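You operate a simulated robot arm through the tools that you are given. There is no shell and no other tool.

You are at the controls of a simulated robot arm. One attempt, no reset.

Task
Load the next pack: pressed one out to the purple mat, wet one in, pump to the green line.
Fine: at the hand press: green button once, then tray out; the wet pack waits at the open end of the wedge clamp and goes lengthwise on the pad's middle; tray in; other packs stay.

It is judged by the outcome, as a careful person would: the job done as asked, and still so three seconds after it is handed in. It fails if anything else is knocked over, pushed out of place, dropped, spilled or broken.

Robot
A 7-joint arm with a two-finger parallel gripper, fixed in place. Base frame: the origin is on the floor under the middle of its stand, x ahead of it, y to its left, z up; the work surface is at about z = 780. Readings come in mm, degrees, newtons and seconds.
With the tool pointing down near the work surface it reaches from about 200 to 700 mm from the base axis. Its first joint turns from -166.0 to 166.0 degrees. Payload 3.43 kg.
The TCP is the grasp point between the finger pads, 30 mm short of the fingertips. In the tool frame z runs along the fingers and y along their closing line. Largest opening 94 mm; finger width 28, thickness 10; the body of the gripper, 50 by 96 mm, starts 55 mm behind the TCP.
Orientation is that of the tool frame in the base frame, as [roll, pitch, yaw] about the fixed x, y, z axes, in that order (R = Rz(yaw) Ry(pitch) Rx(roll)). With the fingers straight down and closing along the base's y, the tool's x points along the base's -x, its y along +y and its z along -z.

Tools
- The arm moves only by the tool nudge_tool. Its arguments are lists of equal length, an entry for each row: "rot": the turn, a rotation vector about the base's x, y, z in units of 5 degrees (1.0 is 5 degrees), a list of three; "delta_pos": the shift along the base's x, y, z in units of 40 mm (1.0 is 40 mm), a list of three; "jaw": the opening in per cent of the stroke, from 0 (shut) to 100 (fully open). In form: {"rot": [[ax, ay, az], ...], "delta_pos": [[tx, ty, tz], ...], "jaw": [jaw, ...]}. A call has 1 to 20 rows; each row shifts and turns the commanded pose from where the row before left it. A call with a number of a shift or a turn outside -1 to 1 is refused whole. A row lasts 0.2 s, in which the tool goes at most 50 mm and 8.6 degrees; a call with a longer step from one row to the next is refused whole, and so is a gripper value outside its range. A pose out of reach is approached as far as the arm can. The call stops where the force on the tool passes 70 N (or 10 N more than at its start, if that is more) or the arm is blocked; 0.2 s more then pass. Each finger travels about 108 mm/s and halts on what it meets, pressing with about 26 N; the grip force reading is that of the motor and also rises with nothing between the fingers. The clock runs only during rows and for 0.2 s after the last one: add rows that do not move to give the fingers time. The reply holds the time, the measured pose of the TCP, the force on the tool along the base axes, the opening and the grip force, in the units named above and with some noise, with the torque about the TCP (base axes, N m) and any sound that the robot's microphone picked up.
- Cameras (640 x 400 px; columns grow to the right, rows downward): "scene" is fixed at [51.6, 484.8, 1540.6]; the picture's right is [-0.78, -0.63, 0.00], its down [-0.39, 0.48, -0.78] and it looks along [0.49, -0.61, -0.62] (base axes); focal length 357 px, centre (320, 200). "wrist" rides on the gripper at [76, 14, -102] in the tool frame; the picture's right is [-0.18, 0.98, 0.00], its down [-0.75, -0.14, -0.64] and it looks along [-0.63, -0.12, 0.77] (tool axes); focal length 243 px, centre (320, 200). There is no depth. A picture from a camera that has moved, and an enlarged one, comes with that camera's place and axes in the base frame and with its lens. The place of the scene camera against the robot may be out by one fixed shift of up to 25 mm in any direction.
- grab_frame(camera): a new picture of that camera. No time passes.
- raise_lower(by): moves the trunk up (or, below 0, down) by that many mm; the arm rides with it, the base frame stays. It gives what a move gives, with no picture.
- zoom(camera, box): a new picture of the part [left, top, right, bottom] of that camera's present view, enlarged. No time passes.
- hand_in(): hands the job in; it is judged then, once.

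Nothing tells you positions but the pictures and the camera data. Unless the task says otherwise, let go and move clear before handing in.

The tools are called after ">>>" by a JSON object that holds its "api" and its "payload". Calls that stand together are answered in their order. nudge_tool: Moves the arm, as the interface text tells. Its arguments: {"type":"object","properties":{"rot":{"type":"array","items":{"type":"array","items":{"type":"number"}}},"delta_pos":{"type":"array","items":{"type":"array","items":{"type":"number"}}},"jaw":{"type":"array","items":{"type":"number"}}},"required":["rot","delta_pos","jaw"]} The other tools are called the same way: raise_lower (by) moves the trunk up or down; grab_frame (camera) takes a picture; zoom (camera, box) takes an enlarged picture of a part of a camera's view; hand_in () hands the job in.

At the start:

```text
time_s: 0.0
ee_pos: [435.8, 123.3, 1245.4]
orientation: [179.9, 0.0, 180.0]
force: [-0.1, 0.0, -0.2]
wrist_torque: [0.01, 0.02, 0.01]
width: 94.2
grip_force: 0.0
trunk travel left (down, up): [-275.0, 315.0]
```

scene: 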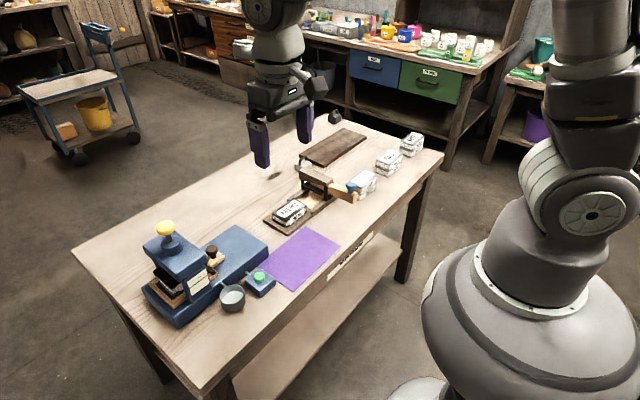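
wrist: 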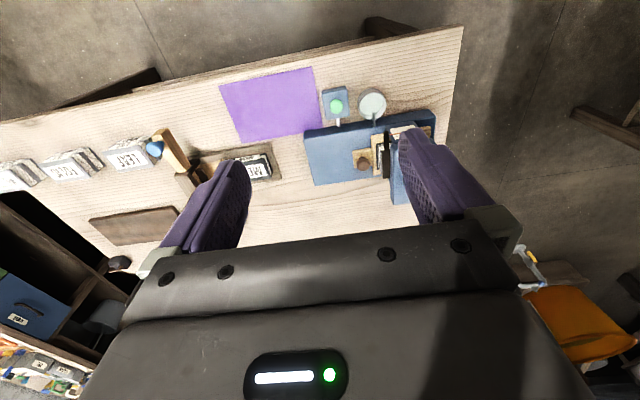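

I see a bench with a blue hand press (yellow knob on top, green button box beside it, a tray with a knob), a purple mat, a wedge clamp with a pack at one end, and more packs in a row. First I'll look closer before moving.

>>> {"api": "zoom", "payload": {"camera": "scene", "box": [130, 210, 290, 330]}}

>>> {"api": "zoom", "payload": {"camera": "scene", "box": [250, 120, 440, 240]}}

>>> {"api": "zoom", "payload": {"camera": "wrist", "box": [290, 70, 450, 210]}}

>>> {"api": "zoom", "payload": {"camera": "wrist", "box": [80, 110, 290, 250]}}

```text
3.33 times, centred on (210, 270) of scene
camera zoom: at [51.6, 484.8, 1540.6], right [-0.78, -0.63, 0.0], down [-0.39, 0.48, -0.78], along [0.49, -0.61, -0.62], focal length 1191 px, centre (687, -33)
```

zoom: 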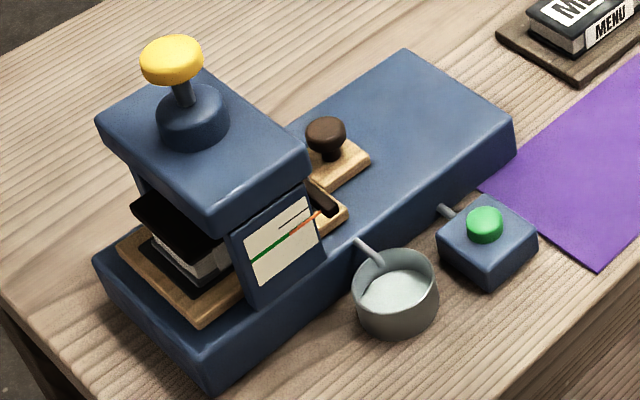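

```text
3.33 times, centred on (345, 180) of scene
camera zoom: at [51.6, 484.8, 1540.6], right [-0.78, -0.63, 0.0], down [-0.39, 0.48, -0.78], along [0.49, -0.61, -0.62], focal length 1191 px, centre (237, 267)
```

zoom: 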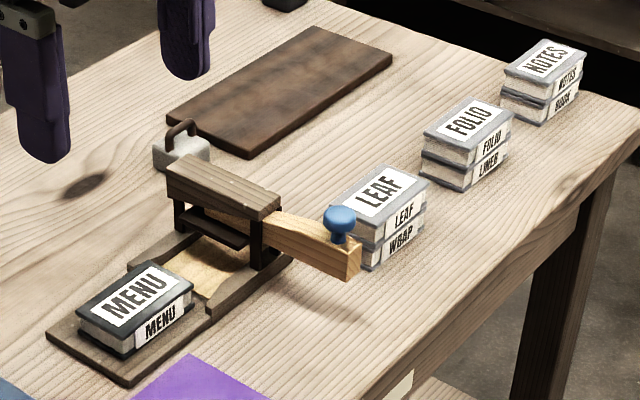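

```text
2.86 times, centred on (370, 140) of wrist
camera zoom: at [359.1, 136.8, 1346.8], right [0.18, 0.98, 0.0], down [0.75, -0.14, 0.64], along [0.63, -0.12, -0.77], focal length 693 px, centre (177, 371)
```

zoom: 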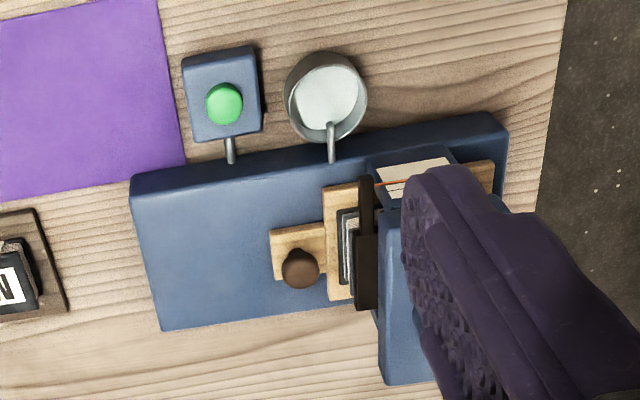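

```text
2.86 times, centred on (185, 180) of wrist
camera zoom: at [359.1, 136.8, 1346.8], right [0.18, 0.98, 0.0], down [0.75, -0.14, 0.64], along [0.63, -0.12, -0.77], focal length 693 px, centre (706, 257)
```

zoom: 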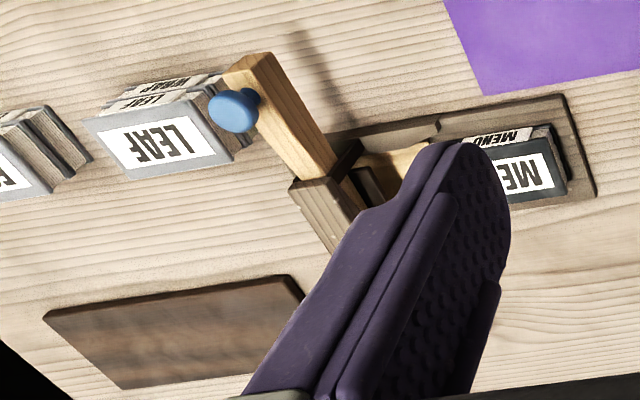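

I take the press to run along y at about x≈620, y≈130–330, with the button box near (538,136), the mat near (527,-7), and MENU on the clamp board. I'll move the wrist camera above the press for a closer look.

>>> {"api": "nudge_tool", "payload": {"rot": [[0, 0, 0], [0, 0, 0], [0, 0, 0], [0, 0, 0], [0, 0, 0]], "delta_pos": [[0.6, 0.335, -0.4], [0.6, 0.335, -0.4], [0.6, 0.335, -0.4], [0.6, 0.335, -0.4], [0.6, 0.335, -0.4]], "jaw": [100, 100, 100, 100, 100]}}

>>> {"api": "grab_frame", "payload": {"camera": "wrist"}}

```text
time_s: 1.2
ee_pos: [555.7, 189.4, 1162.8]
orientation: [180.0, 0.0, -179.9]
force: [0.2, -0.2, 1.3]
wrist_torque: [-0.05, 0.03, -0.01]
width: 94.4
grip_force: 0.2
trunk travel left (down, up): [-275.0, 315.0]
```

```text
taken
camera wrist: at [478.2, 204.5, 1264.2], right [0.18, 0.98, 0.0], down [0.75, -0.14, 0.64], along [0.63, -0.12, -0.77], focal length 243 px, centre (320, 200)
```

wrist: 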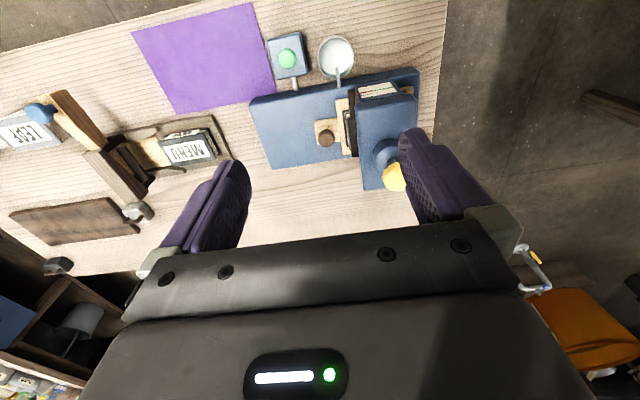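

The press, clamp and mat are all visible now; I'll enlarge the details to measure them.

>>> {"api": "zoom", "payload": {"camera": "wrist", "box": [240, 20, 440, 200]}}

>>> {"api": "zoom", "payload": {"camera": "wrist", "box": [40, 80, 250, 210]}}

>>> {"api": "zoom", "payload": {"camera": "scene", "box": [140, 215, 220, 330]}}

>>> {"api": "zoom", "payload": {"camera": "scene", "box": [180, 240, 240, 310]}}

```text
2.22 times, centred on (340, 110) of wrist
camera zoom: at [478.2, 204.5, 1264.2], right [0.18, 0.98, 0.0], down [0.75, -0.14, 0.64], along [0.63, -0.12, -0.77], focal length 539 px, centre (276, 400)
```

zoom: 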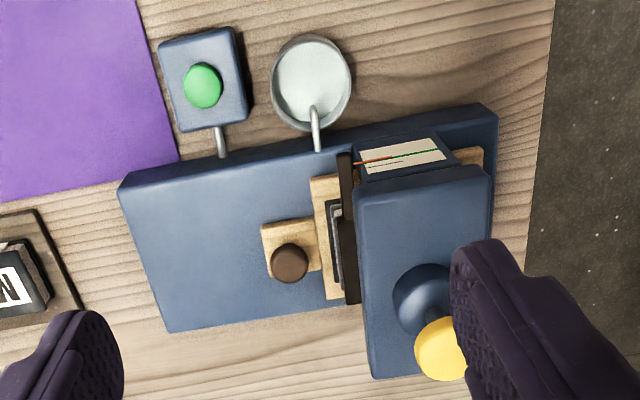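

```text
3.05 times, centred on (145, 145) of wrist
camera zoom: at [478.2, 204.5, 1264.2], right [0.18, 0.98, 0.0], down [0.75, -0.14, 0.64], along [0.63, -0.12, -0.77], focal length 739 px, centre (853, 368)
```

zoom: 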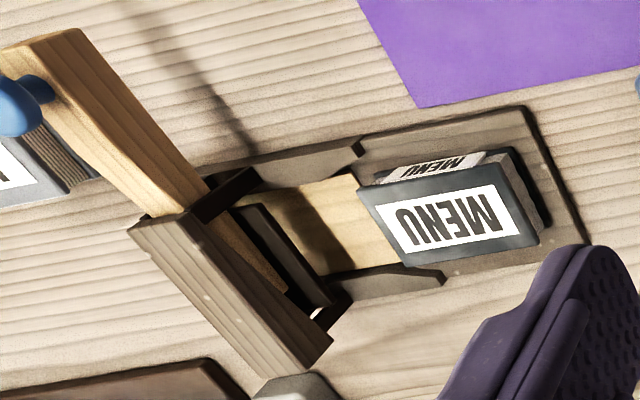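

```text
3.48 times, centred on (180, 272) of scene
camera zoom: at [51.6, 484.8, 1540.6], right [-0.78, -0.63, 0.0], down [-0.39, 0.48, -0.78], along [0.49, -0.61, -0.62], focal length 1243 px, centre (807, -52)
```

zoom: 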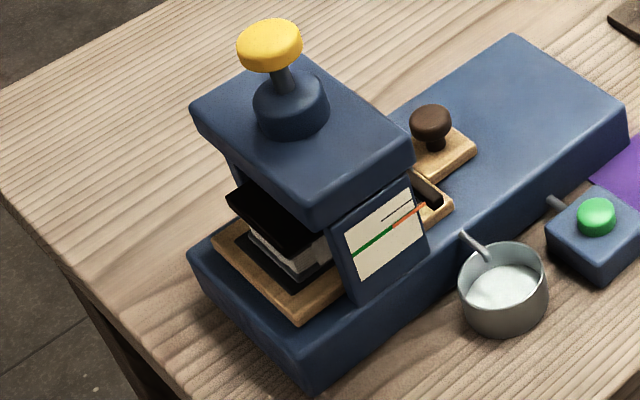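

```text
5.71 times, centred on (210, 275) of scene
camera zoom: at [51.6, 484.8, 1540.6], right [-0.78, -0.63, 0.0], down [-0.39, 0.48, -0.78], along [0.49, -0.61, -0.62], focal length 2042 px, centre (949, -229)
```

zoom: 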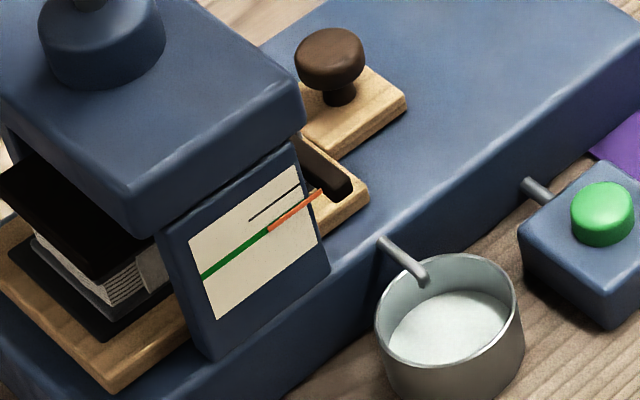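

The press base, tray knob (dark brown, roughly (672,180,855)), gauge pointer on the green line, and MENU at the clamp's open end are clear. I'll go lower and nearer the press to measure more finely.

>>> {"api": "nudge_tool", "payload": {"rot": [[0, 0, 0], [0, 0, 0], [0, 0, 0]], "delta_pos": [[0.37, -0.33, -0.94], [0.37, -0.33, -0.94], [0.37, -0.33, -0.94]], "jaw": [100, 100, 100]}}

>>> {"api": "grab_frame", "payload": {"camera": "wrist"}}

>>> {"api": "zoom", "payload": {"camera": "wrist", "box": [220, 0, 440, 180]}}

```text
time_s: 2.0
ee_pos: [599.7, 148.3, 1051.1]
orientation: [-180.0, -0.1, -180.0]
force: [0.1, 0.3, 0.6]
wrist_torque: [0.01, 0.01, 0.01]
width: 94.2
grip_force: 0.1
trunk travel left (down, up): [-275.0, 315.0]
```

```text
taken
camera wrist: at [523.3, 163.0, 1152.2], right [0.18, 0.98, 0.0], down [0.75, -0.14, 0.64], along [0.63, -0.12, -0.77], focal length 243 px, centre (320, 200)
```

wrist: 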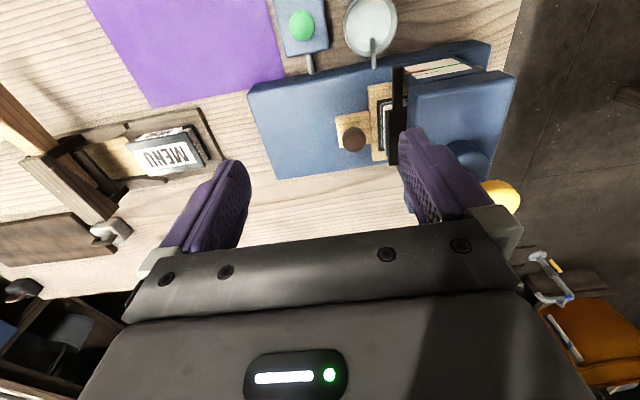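

```text
2.22 times, centred on (330, 90) of wrist
camera zoom: at [523.3, 163.0, 1152.2], right [0.18, 0.98, 0.0], down [0.75, -0.14, 0.64], along [0.63, -0.12, -0.77], focal length 539 px, centre (298, 444)
```

zoom: 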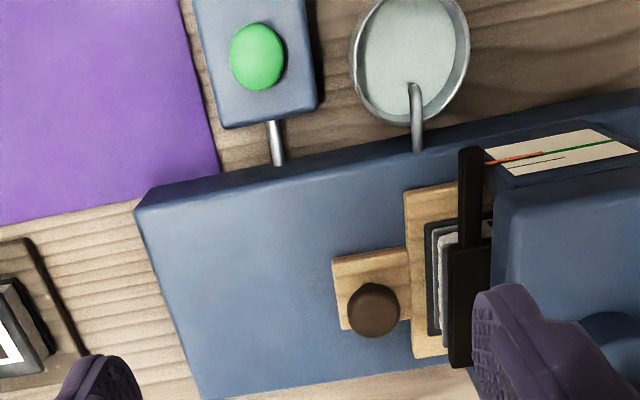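

The press is axis-aligned: base x≈601–738, top z≈826, left end y≈54; tray knob near (674,181,853); green button near (544,138,818). I'll close the fingers and hover above the button.

>>> {"api": "nudge_tool", "payload": {"rot": [[0, 0, 0], [0, 0, 0], [0, 0, 0], [0, 0, 0], [0, 0, 0], [0, 0, 0]], "delta_pos": [[-0.35, -0.062, -0.9], [-0.35, -0.062, -0.9], [-0.35, -0.062, -0.9], [-0.35, -0.062, -0.9], [0, 0, 0], [0, 0, 0]], "jaw": [80, 50, 20, 0, 0, 0]}}

>>> {"api": "grab_frame", "payload": {"camera": "wrist"}}

>>> {"api": "grab_frame", "payload": {"camera": "scene"}}

```text
time_s: 3.4
ee_pos: [544.6, 139.5, 907.9]
orientation: [-180.0, -0.1, 179.9]
force: [0.7, 0.3, 0.7]
wrist_torque: [-0.01, 0.01, -0.01]
width: 0.0
grip_force: 26.4
trunk travel left (down, up): [-275.0, 315.0]
```

```text
taken
camera wrist: at [467.7, 152.8, 1010.7], right [0.18, 0.98, 0.0], down [0.75, -0.14, 0.64], along [0.63, -0.12, -0.77], focal length 243 px, centre (320, 200)
```

wrist: 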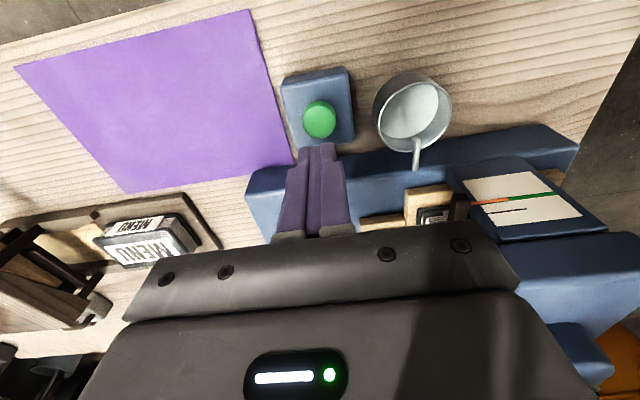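

```text
taken
```

scene: 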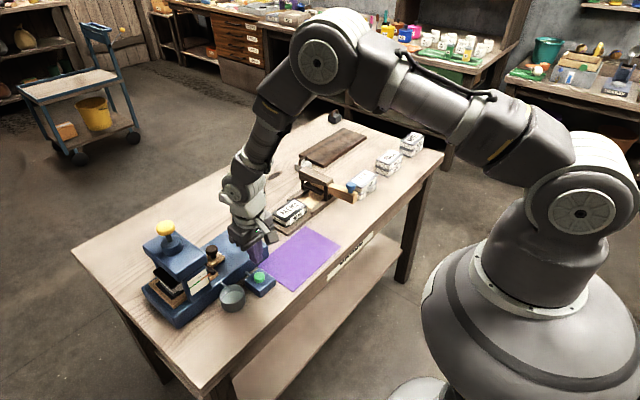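

The closed fingers hover just above the button box. Let me check the button and gauge closely.

>>> {"api": "zoom", "payload": {"camera": "wrist", "box": [260, 60, 380, 160]}}

>>> {"api": "zoom", "payload": {"camera": "wrist", "box": [380, 140, 600, 250]}}

```text
4.00 times, centred on (320, 110) of wrist
camera zoom: at [467.7, 152.8, 1010.7], right [0.18, 0.98, 0.0], down [0.75, -0.14, 0.64], along [0.63, -0.12, -0.77], focal length 970 px, centre (320, 560)
```

zoom: 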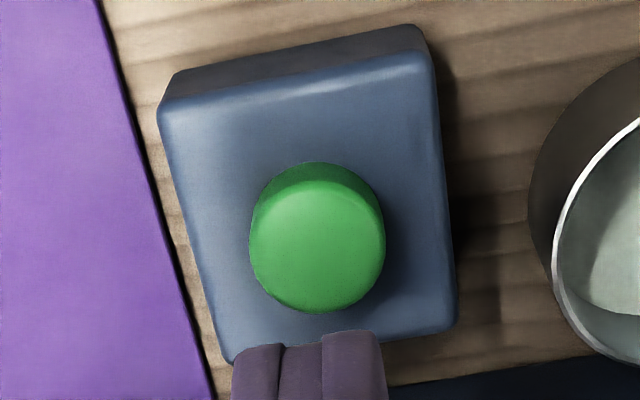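

```text
2.91 times, centred on (490, 195) of wrist
camera zoom: at [467.7, 152.8, 1010.7], right [0.18, 0.98, 0.0], down [0.75, -0.14, 0.64], along [0.63, -0.12, -0.77], focal length 706 px, centre (-174, 214)
```

zoom: 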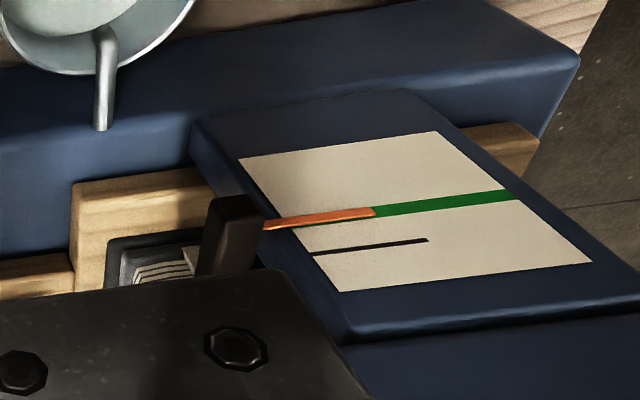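

The button centre is (544,138), straight below the fingertips. I'll lower to just above it, then press in small steps.

>>> {"api": "nudge_tool", "payload": {"rot": [[0, 0, 0], [0, 0, 0], [0, 0, 0]], "delta_pos": [[0, -0.02, -0.6], [0, 0, -0.6], [0, 0, 0]], "jaw": [0, 0, 0]}}

>>> {"api": "nudge_tool", "payload": {"rot": [[0, 0, 0], [0, 0, 0], [0, 0, 0], [0, 0, 0]], "delta_pos": [[0, 0, -0.08], [0, 0, -0.08], [0, 0, -0.08], [0, 0, -0.08]], "jaw": [0, 0, 0, 0]}}

```text
time_s: 4.2
ee_pos: [544.5, 136.8, 861.7]
orientation: [-180.0, 0.0, -180.0]
force: [-1.0, -0.1, 0.1]
wrist_torque: [-0.02, 0.04, 0.0]
width: 0.1
grip_force: 26.2
trunk travel left (down, up): [-275.0, 315.0]
```

```text
time_s: 5.2
ee_pos: [544.8, 138.6, 848.1]
orientation: [180.0, 0.0, 180.0]
force: [-0.5, -0.2, 2.7]
wrist_torque: [-0.02, 0.0, 0.01]
width: 0.3
grip_force: 26.1
trunk travel left (down, up): [-275.0, 315.0]
heard: click
```

A click was heard at the button. I'll lift straight off and check the gauge.

>>> {"api": "nudge_tool", "payload": {"rot": [[0, 0, 0], [0, 0, 0], [0, 0, 0], [0, 0, 0]], "delta_pos": [[0, 0, 0.5], [0, 0, 1], [0, 0, 1], [0, 0, 1]], "jaw": [0, 0, 0, 0]}}

>>> {"api": "grab_frame", "payload": {"camera": "wrist"}}

>>> {"api": "zoom", "payload": {"camera": "scene", "box": [140, 215, 240, 310]}}

```text
time_s: 6.2
ee_pos: [541.2, 138.7, 988.4]
orientation: [-179.9, -0.1, 180.0]
force: [-0.6, 0.3, 0.0]
wrist_torque: [0.01, -0.03, -0.01]
width: 0.0
grip_force: 26.3
trunk travel left (down, up): [-275.0, 315.0]
```

```text
taken
camera wrist: at [465.3, 153.0, 1089.8], right [0.18, 0.98, 0.0], down [0.75, -0.14, 0.64], along [0.63, -0.12, -0.77], focal length 243 px, centre (320, 200)
```

wrist: 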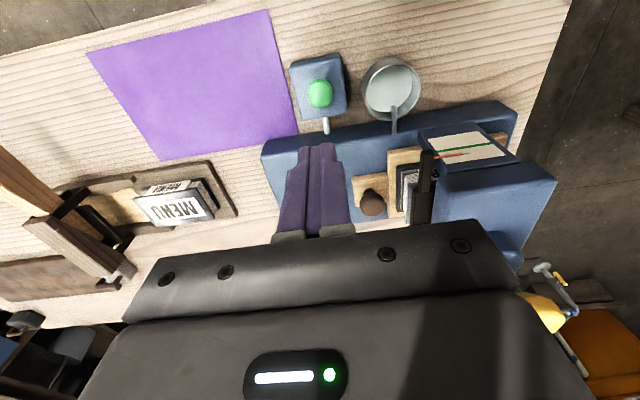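

```text
4.21 times, centred on (190, 262) of scene
camera zoom: at [51.6, 484.8, 1540.6], right [-0.78, -0.63, 0.0], down [-0.39, 0.48, -0.78], along [0.49, -0.61, -0.62], focal length 1505 px, centre (867, -63)
```

zoom: 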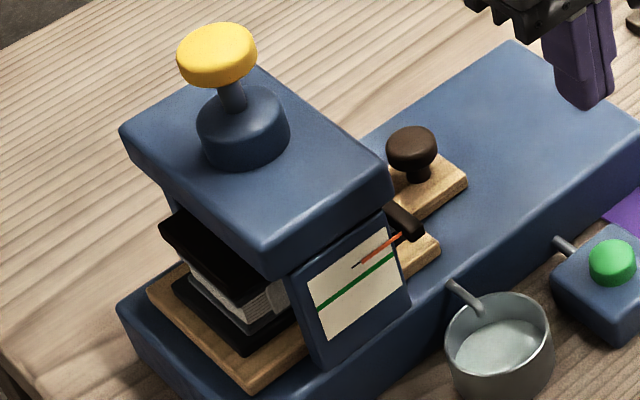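

The gauge pointer has risen off the green line, so the platen is released. Next I'll turn the tool 90° so the fingers close along x, and move over the tray knob.

>>> {"api": "nudge_tool", "payload": {"rot": [[0, 0, 1], [0, 0, 1], [0, 0, 1], [0, 0, 1], [0, 0, 1], [0, 0, 1], [0, 0, 1], [0, 0, 1], [0, 0, 1], [0, 0, 1], [0, 0, 1], [0, 0, 1], [0, 0, 1], [0, 0, 1], [0, 0, 1], [0, 0, 1], [0, 0, 1], [0, 0, 1]], "delta_pos": [[0.17, 0.0, 0], [0.17, 0.0, 0], [0.17, 0.0, 0], [0.17, 0.0, 0], [0.17, 0.0, 0], [0.17, 0.0, 0], [0.17, 0.0, 0], [0.17, 0.0, 0], [0.17, 0.0, 0], [0.17, 0.0, 0], [0.17, 0.0, 0], [0.17, 0.0, 0], [0.17, 0.0, 0], [0.17, 0.0, 0], [0.17, 0.0, 0], [0.17, 0.0, 0], [0.17, 0.0, 0], [0.17, 0.0, 0]], "jaw": [70, 70, 70, 70, 70, 70, 70, 70, 70, 70, 70, 70, 70, 70, 70, 70, 70, 70]}}

>>> {"api": "grab_frame", "payload": {"camera": "wrist"}}

>>> {"api": "grab_frame", "payload": {"camera": "scene"}}

```text
time_s: 10.0
ee_pos: [666.1, 138.0, 988.9]
orientation: [-180.0, 0.1, -89.9]
force: [1.2, -0.2, 0.4]
wrist_torque: [0.0, 0.0, 0.02]
width: 66.0
grip_force: 0.0
trunk travel left (down, up): [-275.0, 315.0]
```

```text
taken
camera wrist: at [651.5, 62.4, 1089.1], right [-0.98, 0.18, 0.0], down [0.14, 0.75, 0.64], along [0.12, 0.63, -0.77], focal length 243 px, centre (320, 200)
```

wrist: 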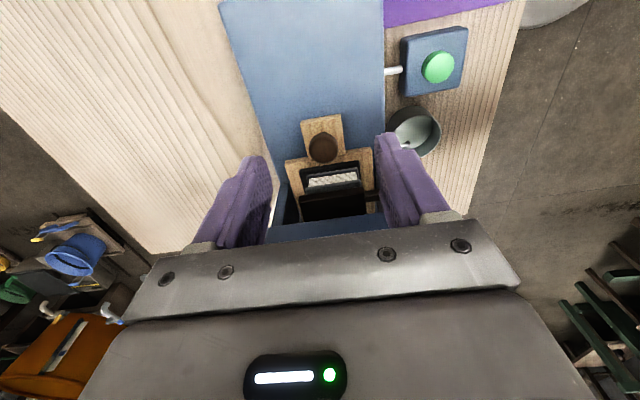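

```text
taken
```

scene: 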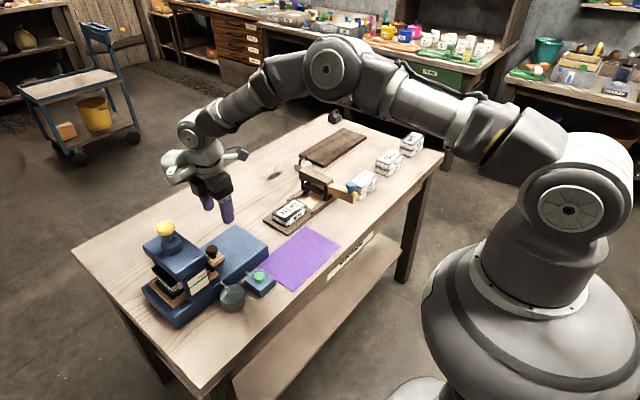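

The reach is fine so far. I'll zoom on the knob and tray from this new angle.

>>> {"api": "zoom", "payload": {"camera": "wrist", "box": [240, 100, 400, 230]}}

```text
3.08 times, centred on (320, 165) of wrist
camera zoom: at [651.5, 62.4, 1089.1], right [-0.98, 0.18, 0.0], down [0.14, 0.75, 0.64], along [0.12, 0.63, -0.77], focal length 746 px, centre (320, 308)
```

zoom: 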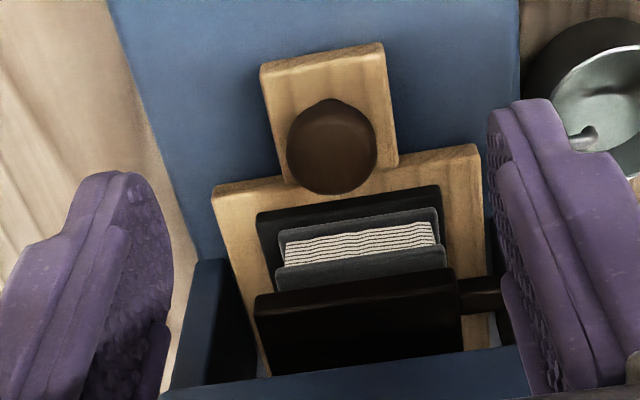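

The knob top is about (670,182,861), and its tab's top is about z 836. I'll come down around the knob with fingertips just above the tab.

>>> {"api": "nudge_tool", "payload": {"rot": [[0, 0, 0], [0, 0, 0], [0, 0, 0], [0, 0, 0], [0, 0, 0]], "delta_pos": [[0.045, 0.54, -0.5], [0.045, 0.54, -0.5], [0, 0, -0.75], [0, 0, -0.75], [0, 0, 0]], "jaw": [70, 70, 70, 70, 70]}}

>>> {"api": "grab_frame", "payload": {"camera": "wrist"}}

>>> {"api": "zoom", "payload": {"camera": "scene", "box": [140, 190, 280, 310]}}

```text
time_s: 11.2
ee_pos: [670.8, 182.5, 887.3]
orientation: [-180.0, 0.0, -90.0]
force: [0.3, -2.8, 2.6]
wrist_torque: [0.58, 0.04, -0.02]
width: 66.0
grip_force: 0.0
trunk travel left (down, up): [-275.0, 315.0]
```

```text
taken
camera wrist: at [655.2, 106.2, 989.2], right [-0.98, 0.18, 0.0], down [0.14, 0.75, 0.64], along [0.12, 0.63, -0.77], focal length 243 px, centre (320, 200)
```

wrist: 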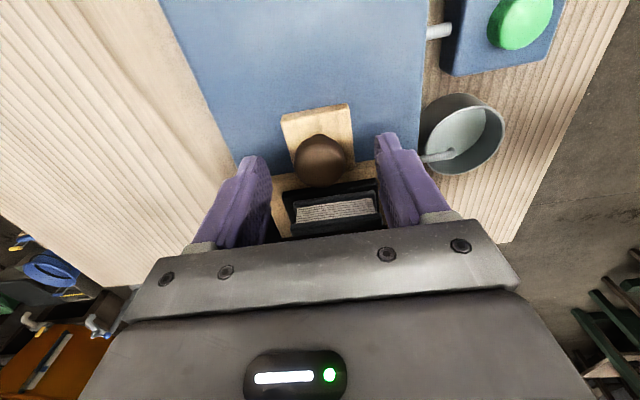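

```text
3.33 times, centred on (210, 250) of scene
camera zoom: at [51.6, 484.8, 1540.6], right [-0.78, -0.63, 0.0], down [-0.39, 0.48, -0.78], along [0.49, -0.61, -0.62], focal length 1191 px, centre (687, 33)
```

zoom: 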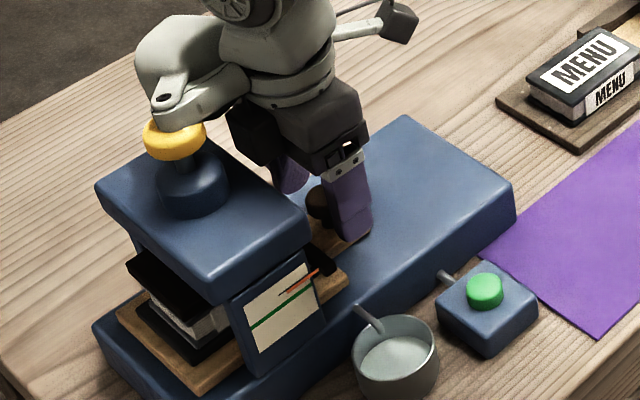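

The wrist housing above the gripper seems to touch the yellow pump knob (force and torque appeared). I'll back straight up before going on.

>>> {"api": "nudge_tool", "payload": {"rot": [[0, 0, 0], [0, 0, 0], [0, 0, 0]], "delta_pos": [[0, 0, 0.75], [0, -0.5, 0.75], [0, -0.5, 0.5]], "jaw": [70, 70, 70]}}

>>> {"api": "grab_frame", "payload": {"camera": "scene"}}

>>> {"api": "zoom", "payload": {"camera": "scene", "box": [140, 190, 280, 310]}}

>>> {"api": "zoom", "payload": {"camera": "scene", "box": [140, 100, 300, 230]}}

```text
time_s: 12.0
ee_pos: [671.6, 143.0, 967.5]
orientation: [-180.0, 0.1, -90.0]
force: [-0.1, -0.2, 0.5]
wrist_torque: [-0.03, 0.0, 0.01]
width: 65.6
grip_force: 0.2
trunk travel left (down, up): [-275.0, 315.0]
```

```text
taken
```

scene: 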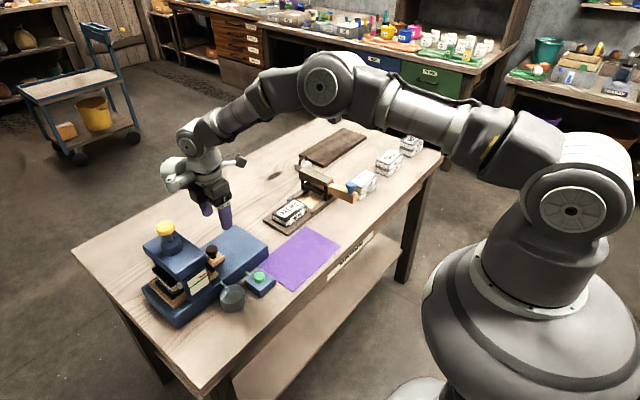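

```text
3.33 times, centred on (210, 250) of scene
camera zoom: at [51.6, 484.8, 1540.6], right [-0.78, -0.63, 0.0], down [-0.39, 0.48, -0.78], along [0.49, -0.61, -0.62], focal length 1191 px, centre (687, 33)
```

zoom: 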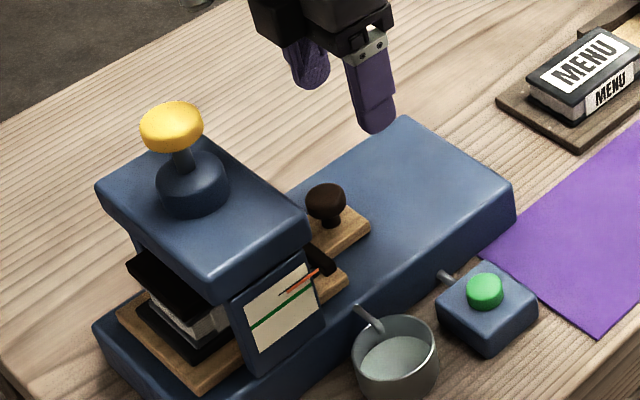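

```text
3.08 times, centred on (220, 165) of scene
camera zoom: at [51.6, 484.8, 1540.6], right [-0.78, -0.63, 0.0], down [-0.39, 0.48, -0.78], along [0.49, -0.61, -0.62], focal length 1100 px, centre (628, 308)
```

zoom: 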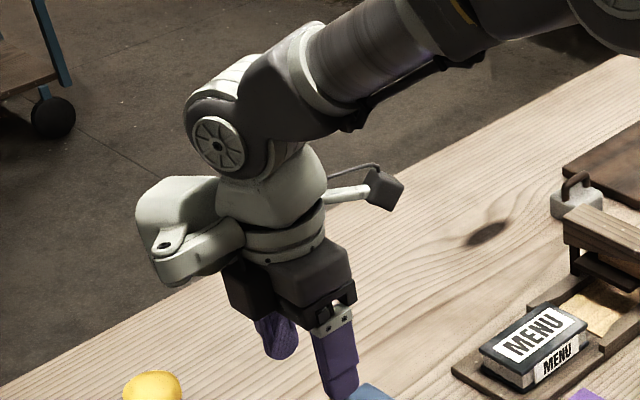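

The gauge and tray look undisturbed. A housing sticks out on the gripper's +y side, so I'll tilt the gripper back 25° (top toward −y) to clear the pump knob.

>>> {"api": "nudge_tool", "payload": {"rot": [[1, 0, 0], [1, 0, 0], [1, 0, 0], [1, 0, 0], [1, 0, 0], [0, 0, 0]], "delta_pos": [[0, -0.2, 0], [0, -0.2, 0], [0, 0, 0], [0, 0, 0], [0, 0, 0], [0, 0, 0]], "jaw": [70, 70, 70, 70, 70, 70]}}

>>> {"api": "grab_frame", "payload": {"camera": "wrist"}}

>>> {"api": "zoom", "payload": {"camera": "scene", "box": [130, 110, 290, 310]}}

```text
time_s: 13.4
ee_pos: [671.7, 127.5, 967.6]
orientation: [-179.9, 25.1, -90.0]
force: [-0.6, -0.6, 0.5]
wrist_torque: [0.02, 0.01, 0.0]
width: 66.0
grip_force: 0.2
trunk travel left (down, up): [-275.0, 315.0]
```

```text
taken
camera wrist: at [655.6, 14.4, 1026.8], right [-0.98, 0.17, 0.08], down [0.14, 0.41, 0.9], along [0.12, 0.9, -0.43], focal length 243 px, centre (320, 200)
```

wrist: 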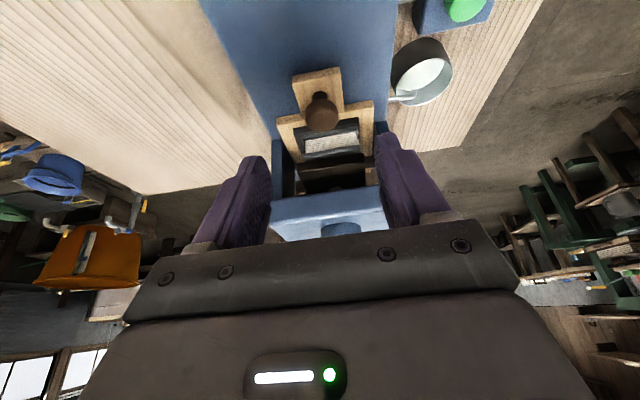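

```text
2.00 times, centred on (210, 210) of scene
camera zoom: at [51.6, 484.8, 1540.6], right [-0.78, -0.63, 0.0], down [-0.39, 0.48, -0.78], along [0.49, -0.61, -0.62], focal length 715 px, centre (540, 180)
```

zoom: 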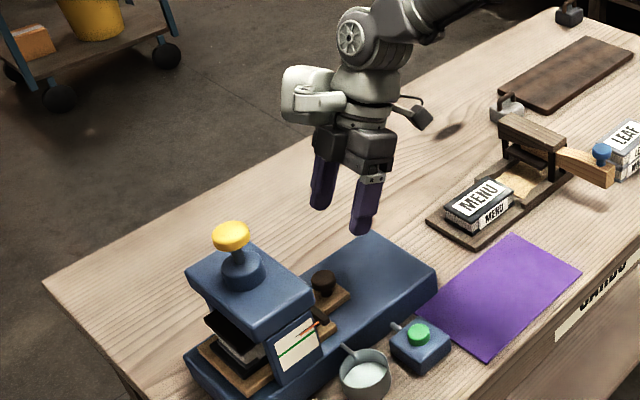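

The tilt looks right. I'll zoom the wrist view to verify the knob line-up and head height before moving in.

>>> {"api": "zoom", "payload": {"camera": "wrist", "box": [240, 60, 400, 245]}}

```text
2.16 times, centred on (320, 152) of wrist
camera zoom: at [655.6, 14.4, 1026.8], right [-0.98, 0.17, 0.08], down [0.14, 0.41, 0.9], along [0.12, 0.9, -0.43], focal length 525 px, centre (320, 303)
```

zoom: 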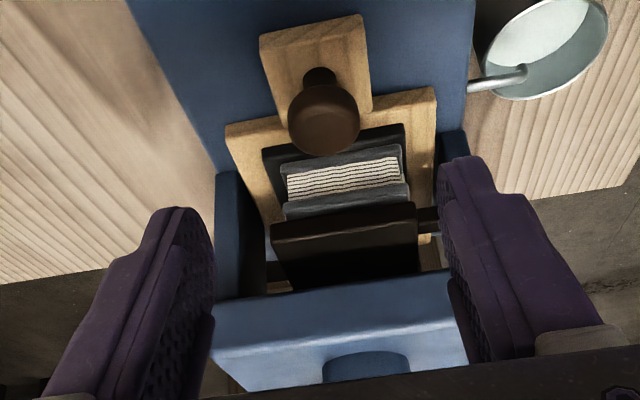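

The approach line along the fingers leads right onto the knob. I'll advance most of the way, then finish and grip.

>>> {"api": "nudge_tool", "payload": {"rot": [[0, 0, 0], [0, 0, 0], [0, 0, 0]], "delta_pos": [[-0.02, 0.37, -0.78], [-0.02, 0.37, -0.78], [0, 0.15, -0.33]], "jaw": [70, 70, 70]}}

>>> {"api": "grab_frame", "payload": {"camera": "wrist"}}

>>> {"api": "zoom", "payload": {"camera": "scene", "box": [140, 160, 280, 310]}}

```text
time_s: 14.2
ee_pos: [670.2, 163.1, 892.7]
orientation: [180.0, 25.0, -90.0]
force: [0.1, 0.3, -0.1]
wrist_torque: [0.01, 0.02, -0.01]
width: 66.0
grip_force: 0.1
trunk travel left (down, up): [-275.0, 315.0]
```

```text
taken
camera wrist: at [654.9, 50.3, 951.3], right [-0.98, 0.17, 0.08], down [0.14, 0.41, 0.9], along [0.12, 0.9, -0.43], focal length 243 px, centre (320, 200)
```

wrist: 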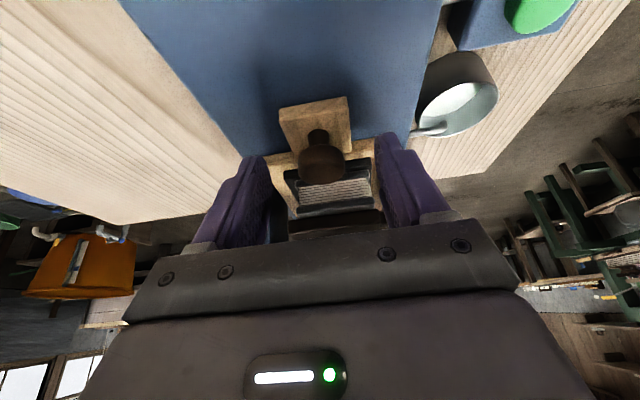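

```text
2.67 times, centred on (210, 235) of scene
camera zoom: at [51.6, 484.8, 1540.6], right [-0.78, -0.63, 0.0], down [-0.39, 0.48, -0.78], along [0.49, -0.61, -0.62], focal length 953 px, centre (613, 107)
```

zoom: 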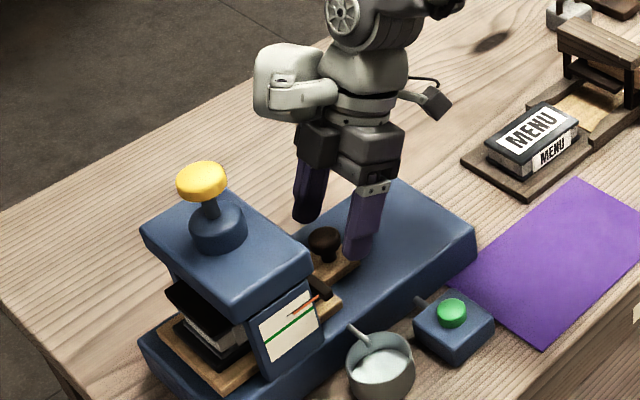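

The knob sits between the fingers. I'll finish the approach and close on it.

>>> {"api": "nudge_tool", "payload": {"rot": [[0, 0, 0], [0, 0, 0], [0, 0, 0], [0, 0, 0], [0, 0, 0]], "delta_pos": [[0, 0.12, -0.25], [0, 0.1, -0.22], [0, 0, 0], [0, 0, 0], [0, 0, 0]], "jaw": [70, 70, 50, 20, 10]}}

>>> {"api": "grab_frame", "payload": {"camera": "wrist"}}

>>> {"api": "zoom", "payload": {"camera": "scene", "box": [160, 180, 280, 310]}}

```text
time_s: 15.4
ee_pos: [670.9, 170.4, 873.0]
orientation: [180.0, 25.0, -90.0]
force: [2.9, -1.3, -0.6]
wrist_torque: [0.02, -0.49, -0.03]
width: 43.9
grip_force: 45.3
trunk travel left (down, up): [-275.0, 315.0]
```

```text
taken
camera wrist: at [655.0, 58.3, 932.9], right [-0.98, 0.17, 0.08], down [0.14, 0.41, 0.9], along [0.12, 0.9, -0.43], focal length 243 px, centre (320, 200)
```

wrist: 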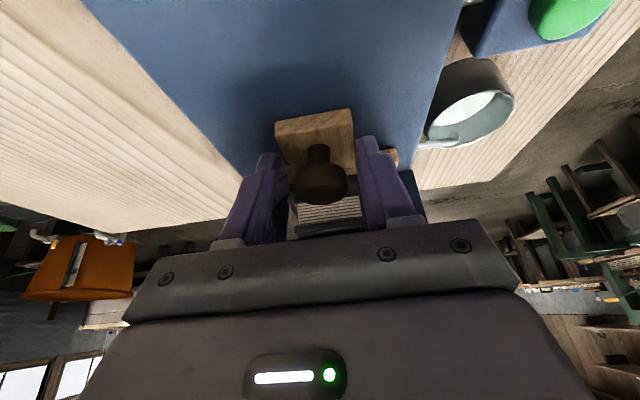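

```text
3.08 times, centred on (220, 245) of scene
camera zoom: at [51.6, 484.8, 1540.6], right [-0.78, -0.63, 0.0], down [-0.39, 0.48, -0.78], along [0.49, -0.61, -0.62], focal length 1100 px, centre (628, 62)
```

zoom: 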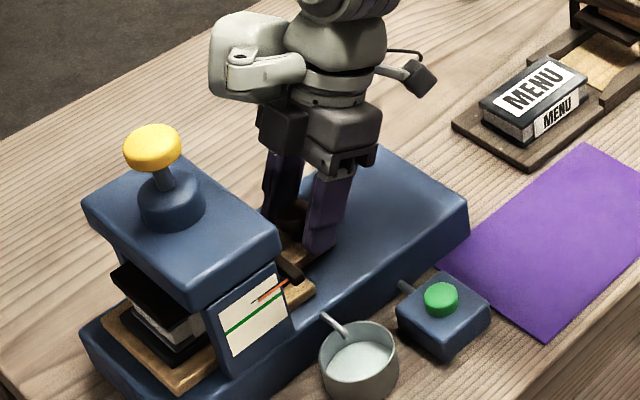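

The fingers stopped at 44 mm, wider than the knob; they may hold the tab's sides instead. I'll look closely.

>>> {"api": "zoom", "payload": {"camera": "wrist", "box": [230, 95, 420, 245]}}

>>> {"api": "zoom", "payload": {"camera": "scene", "box": [225, 230, 285, 290]}}

```text
2.67 times, centred on (325, 170) of wrist
camera zoom: at [655.0, 58.3, 932.9], right [-0.98, 0.17, 0.08], down [0.14, 0.41, 0.9], along [0.12, 0.9, -0.43], focal length 647 px, centre (307, 280)
```

zoom: 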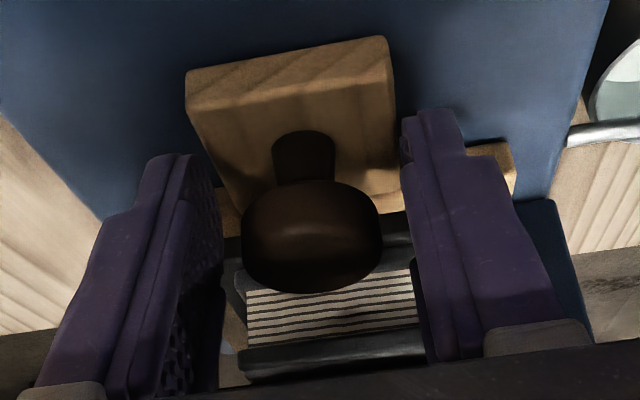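

```text
6.67 times, centred on (255, 260) of scene
camera zoom: at [51.6, 484.8, 1540.6], right [-0.78, -0.63, 0.0], down [-0.39, 0.48, -0.78], along [0.49, -0.61, -0.62], focal length 2383 px, centre (753, -200)
```

zoom: 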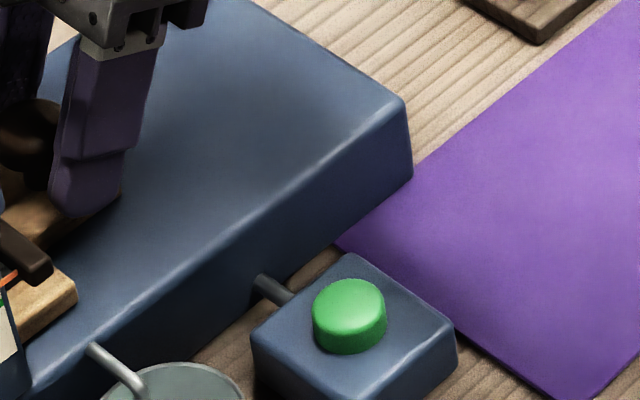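

The fingers bear only on the top edge of the tab. I'll open, go 6 mm lower for a solid hold on the tab's sides, and close again.

>>> {"api": "nudge_tool", "payload": {"rot": [[0, 0, 0], [0, 0, 0], [0, 0, 0], [0, 0, 0], [0, 0, 0], [0, 0, 0]], "delta_pos": [[0, 0, 0], [0, 0, 0], [0, -0.03, -0.15], [0, 0, 0], [0, 0, 0], [0, 0, 0]], "jaw": [62, 62, 62, 40, 10, 10]}}

>>> {"api": "zoom", "payload": {"camera": "wrist", "box": [230, 95, 420, 245]}}

```text
time_s: 16.8
ee_pos: [669.4, 169.1, 867.2]
orientation: [-179.9, 25.0, -90.0]
force: [5.7, -0.1, 0.9]
wrist_torque: [-0.16, -0.39, 0.02]
width: 43.8
grip_force: 45.0
trunk travel left (down, up): [-275.0, 315.0]
```

```text
2.67 times, centred on (325, 170) of wrist
camera zoom: at [654.9, 57.1, 926.7], right [-0.98, 0.17, 0.08], down [0.14, 0.41, 0.9], along [0.12, 0.9, -0.43], focal length 647 px, centre (307, 280)
```

zoom: 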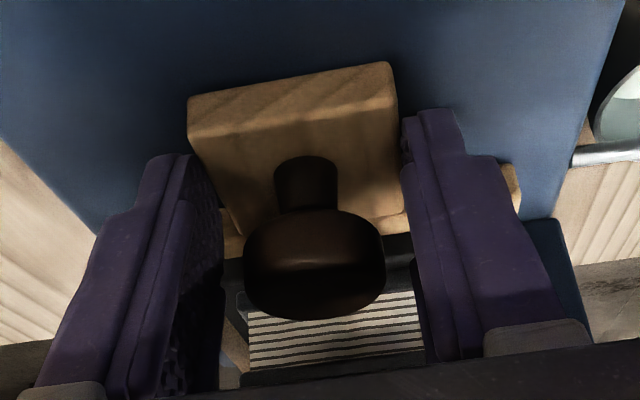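

Firm hold on the tab. Now I'll pull the tray toward −y gently.

>>> {"api": "nudge_tool", "payload": {"rot": [[0, 0, 0], [0, 0, 0], [0, 0, 0], [0, 0, 0]], "delta_pos": [[0.02, -0.15, 0], [0.02, -0.2, 0], [0, -0.2, 0], [0, -0.2, 0]], "jaw": [10, 10, 10, 10]}}

>>> {"api": "grab_frame", "payload": {"camera": "wrist"}}

>>> {"api": "zoom", "payload": {"camera": "scene", "box": [130, 190, 290, 320]}}

```text
time_s: 17.8
ee_pos: [670.1, 138.8, 867.4]
orientation: [179.9, 25.1, -90.0]
force: [0.1, -1.3, 5.2]
wrist_torque: [-0.28, 0.41, -0.04]
width: 43.8
grip_force: 45.1
trunk travel left (down, up): [-275.0, 315.0]
```

```text
taken
camera wrist: at [655.1, 26.8, 926.7], right [-0.98, 0.17, 0.08], down [0.14, 0.41, 0.9], along [0.12, 0.9, -0.43], focal length 243 px, centre (320, 200)
```

wrist: 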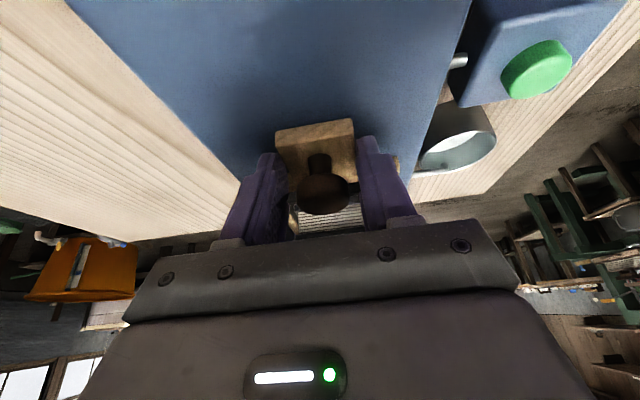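

```text
3.08 times, centred on (210, 255) of scene
camera zoom: at [51.6, 484.8, 1540.6], right [-0.78, -0.63, 0.0], down [-0.39, 0.48, -0.78], along [0.49, -0.61, -0.62], focal length 1100 px, centre (658, 31)
```

zoom: 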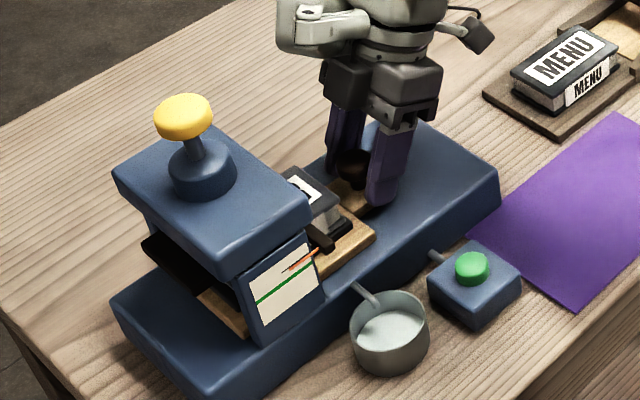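

The tray is sliding out with the pressed pack riding along. I'll continue pulling.

>>> {"api": "nudge_tool", "payload": {"rot": [[0, 0, 0], [0, 0, 0], [0, 0, 0], [0, 0, 0], [0, 0, 0], [0, 0, 0], [0, 0, 0], [0, 0, 0]], "delta_pos": [[0, -0.2, 0], [0, -0.2, 0], [0, -0.2, 0], [0, -0.2, 0], [0, -0.2, 0], [0, -0.2, 0], [0, -0.2, 0], [0, -0.1, 0]], "jaw": [10, 10, 10, 10, 10, 10, 10, 10]}}

>>> {"api": "zoom", "payload": {"camera": "scene", "box": [130, 190, 290, 320]}}

```text
time_s: 19.6
ee_pos: [669.6, 78.8, 867.7]
orientation: [179.9, 25.0, -90.0]
force: [1.0, -0.2, -0.8]
wrist_torque: [0.7, -0.16, -0.09]
width: 43.6
grip_force: 45.3
trunk travel left (down, up): [-275.0, 315.0]
```

```text
3.08 times, centred on (210, 255) of scene
camera zoom: at [51.6, 484.8, 1540.6], right [-0.78, -0.63, 0.0], down [-0.39, 0.48, -0.78], along [0.49, -0.61, -0.62], focal length 1100 px, centre (658, 31)
```

zoom: 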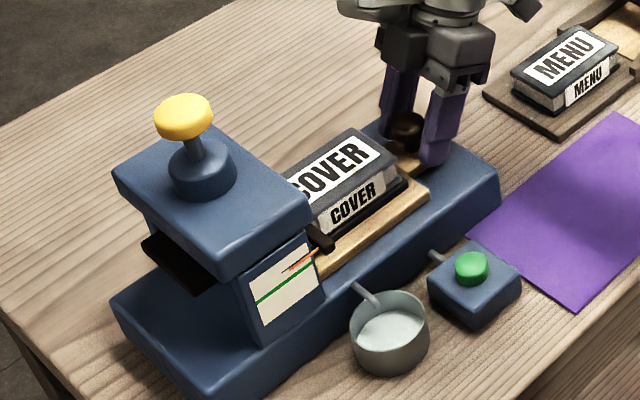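

The COVER pack is nearly clear of the head. I'll pull further until the tray stops or the pack is well clear.

>>> {"api": "nudge_tool", "payload": {"rot": [[0, 0, 0], [0, 0, 0], [0, 0, 0], [0, 0, 0], [0, 0, 0]], "delta_pos": [[0, -0.2, 0], [0, -0.2, 0], [0, -0.2, 0], [0, -0.2, 0], [0, -0.2, 0]], "jaw": [10, 10, 10, 10, 10]}}

>>> {"api": "grab_frame", "payload": {"camera": "wrist"}}

>>> {"api": "zoom", "payload": {"camera": "scene", "box": [130, 190, 290, 320]}}

```text
time_s: 20.8
ee_pos: [670.6, 38.6, 866.3]
orientation: [179.9, 25.0, -90.0]
force: [0.5, 0.0, -0.5]
wrist_torque: [0.8, -0.02, 0.37]
width: 43.8
grip_force: 44.9
trunk travel left (down, up): [-275.0, 315.0]
```

```text
taken
camera wrist: at [655.0, -73.6, 926.6], right [-0.98, 0.17, 0.08], down [0.14, 0.41, 0.9], along [0.12, 0.9, -0.43], focal length 243 px, centre (320, 200)
```

wrist: 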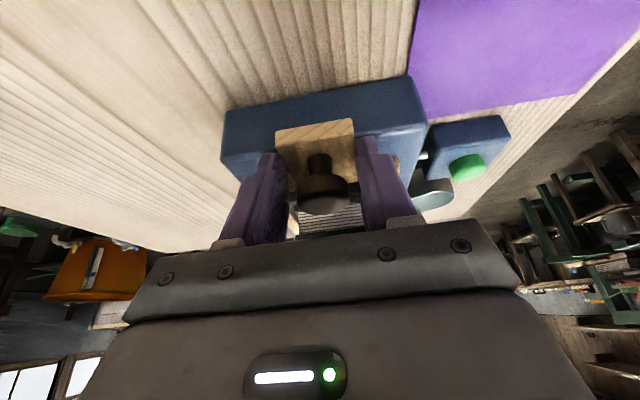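

```text
3.08 times, centred on (210, 255) of scene
camera zoom: at [51.6, 484.8, 1540.6], right [-0.78, -0.63, 0.0], down [-0.39, 0.48, -0.78], along [0.49, -0.61, -0.62], focal length 1100 px, centre (658, 31)
```

zoom: 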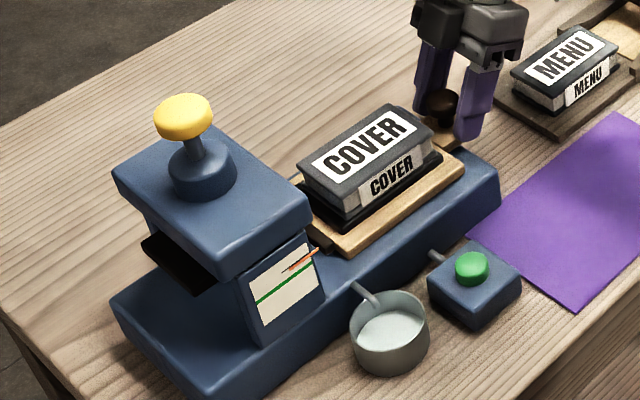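

The pack is fully visible now; travel is about 130 mm. I'll creep a little further to see whether there is an end stop.

>>> {"api": "nudge_tool", "payload": {"rot": [[0, 0, 0], [0, 0, 0]], "delta_pos": [[0, -0.12, 0], [0, -0.12, 0]], "jaw": [10, 10]}}

>>> {"api": "zoom", "payload": {"camera": "scene", "box": [130, 190, 290, 320]}}

```text
time_s: 21.4
ee_pos: [669.3, 35.3, 867.4]
orientation: [180.0, 25.1, -89.9]
force: [7.2, 21.2, 0.3]
wrist_torque: [0.0, -0.27, -0.37]
width: 43.7
grip_force: 45.1
trunk travel left (down, up): [-275.0, 315.0]
```

```text
3.08 times, centred on (210, 255) of scene
camera zoom: at [51.6, 484.8, 1540.6], right [-0.78, -0.63, 0.0], down [-0.39, 0.48, -0.78], along [0.49, -0.61, -0.62], focal length 1100 px, centre (658, 31)
```

zoom: 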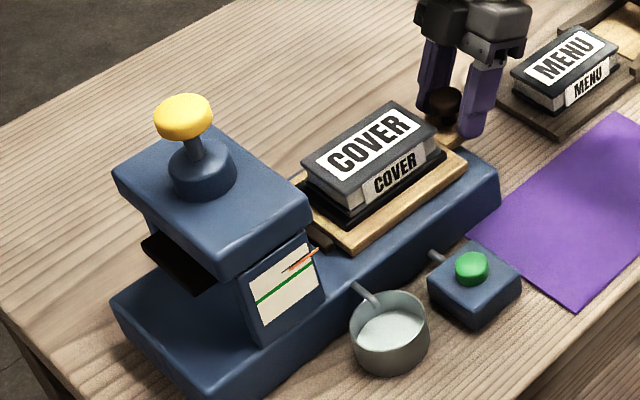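

The force rose to 21 N against an end stop, so the tray is fully out. I'll ease off, open and back away along the tool axis.

>>> {"api": "nudge_tool", "payload": {"rot": [[0, 0, 0], [0, 0, 0], [0, 0, 0], [0, 0, 0], [0, 0, 0], [0, 0, 0], [0, 0, 0]], "delta_pos": [[0, 0.14, 0], [0, 0, 0], [0, 0, 0], [0, -0.3, 0.65], [0, -0.4, 0.9], [0, -0.4, 0.9], [0, 0, 0.5]], "jaw": [10, 66, 66, 66, 66, 66, 66]}}

>>> {"api": "grab_frame", "payload": {"camera": "wrist"}}

>>> {"api": "grab_frame", "payload": {"camera": "scene"}}

```text
time_s: 23.0
ee_pos: [670.3, -9.1, 984.4]
orientation: [180.0, 25.0, -90.0]
force: [0.9, 0.0, 0.2]
wrist_torque: [0.0, 0.0, 0.02]
width: 62.4
grip_force: 0.1
trunk travel left (down, up): [-275.0, 315.0]
```

```text
taken
camera wrist: at [654.8, -121.0, 1043.5], right [-0.98, 0.17, 0.08], down [0.14, 0.41, 0.9], along [0.12, 0.9, -0.43], focal length 243 px, centre (320, 200)
```

wrist: 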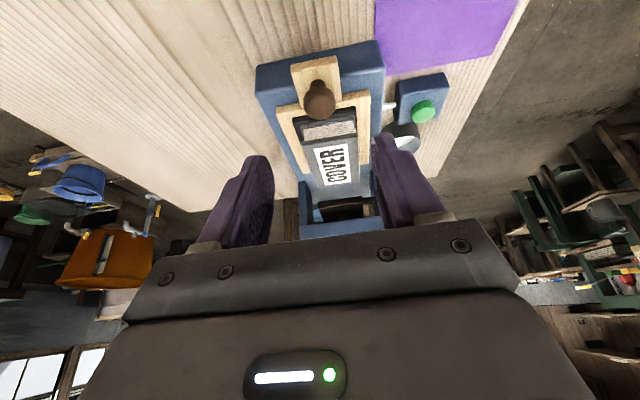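

```text
taken
```

scene: 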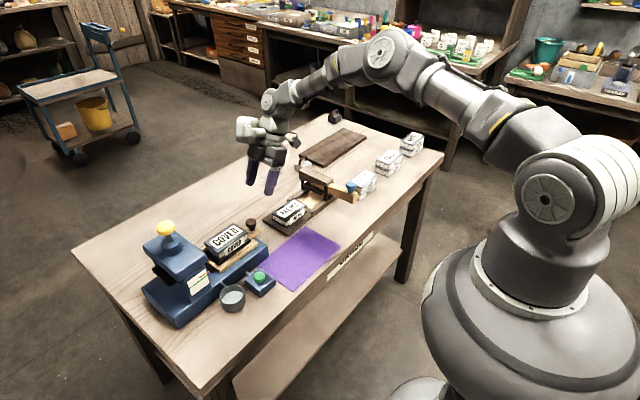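

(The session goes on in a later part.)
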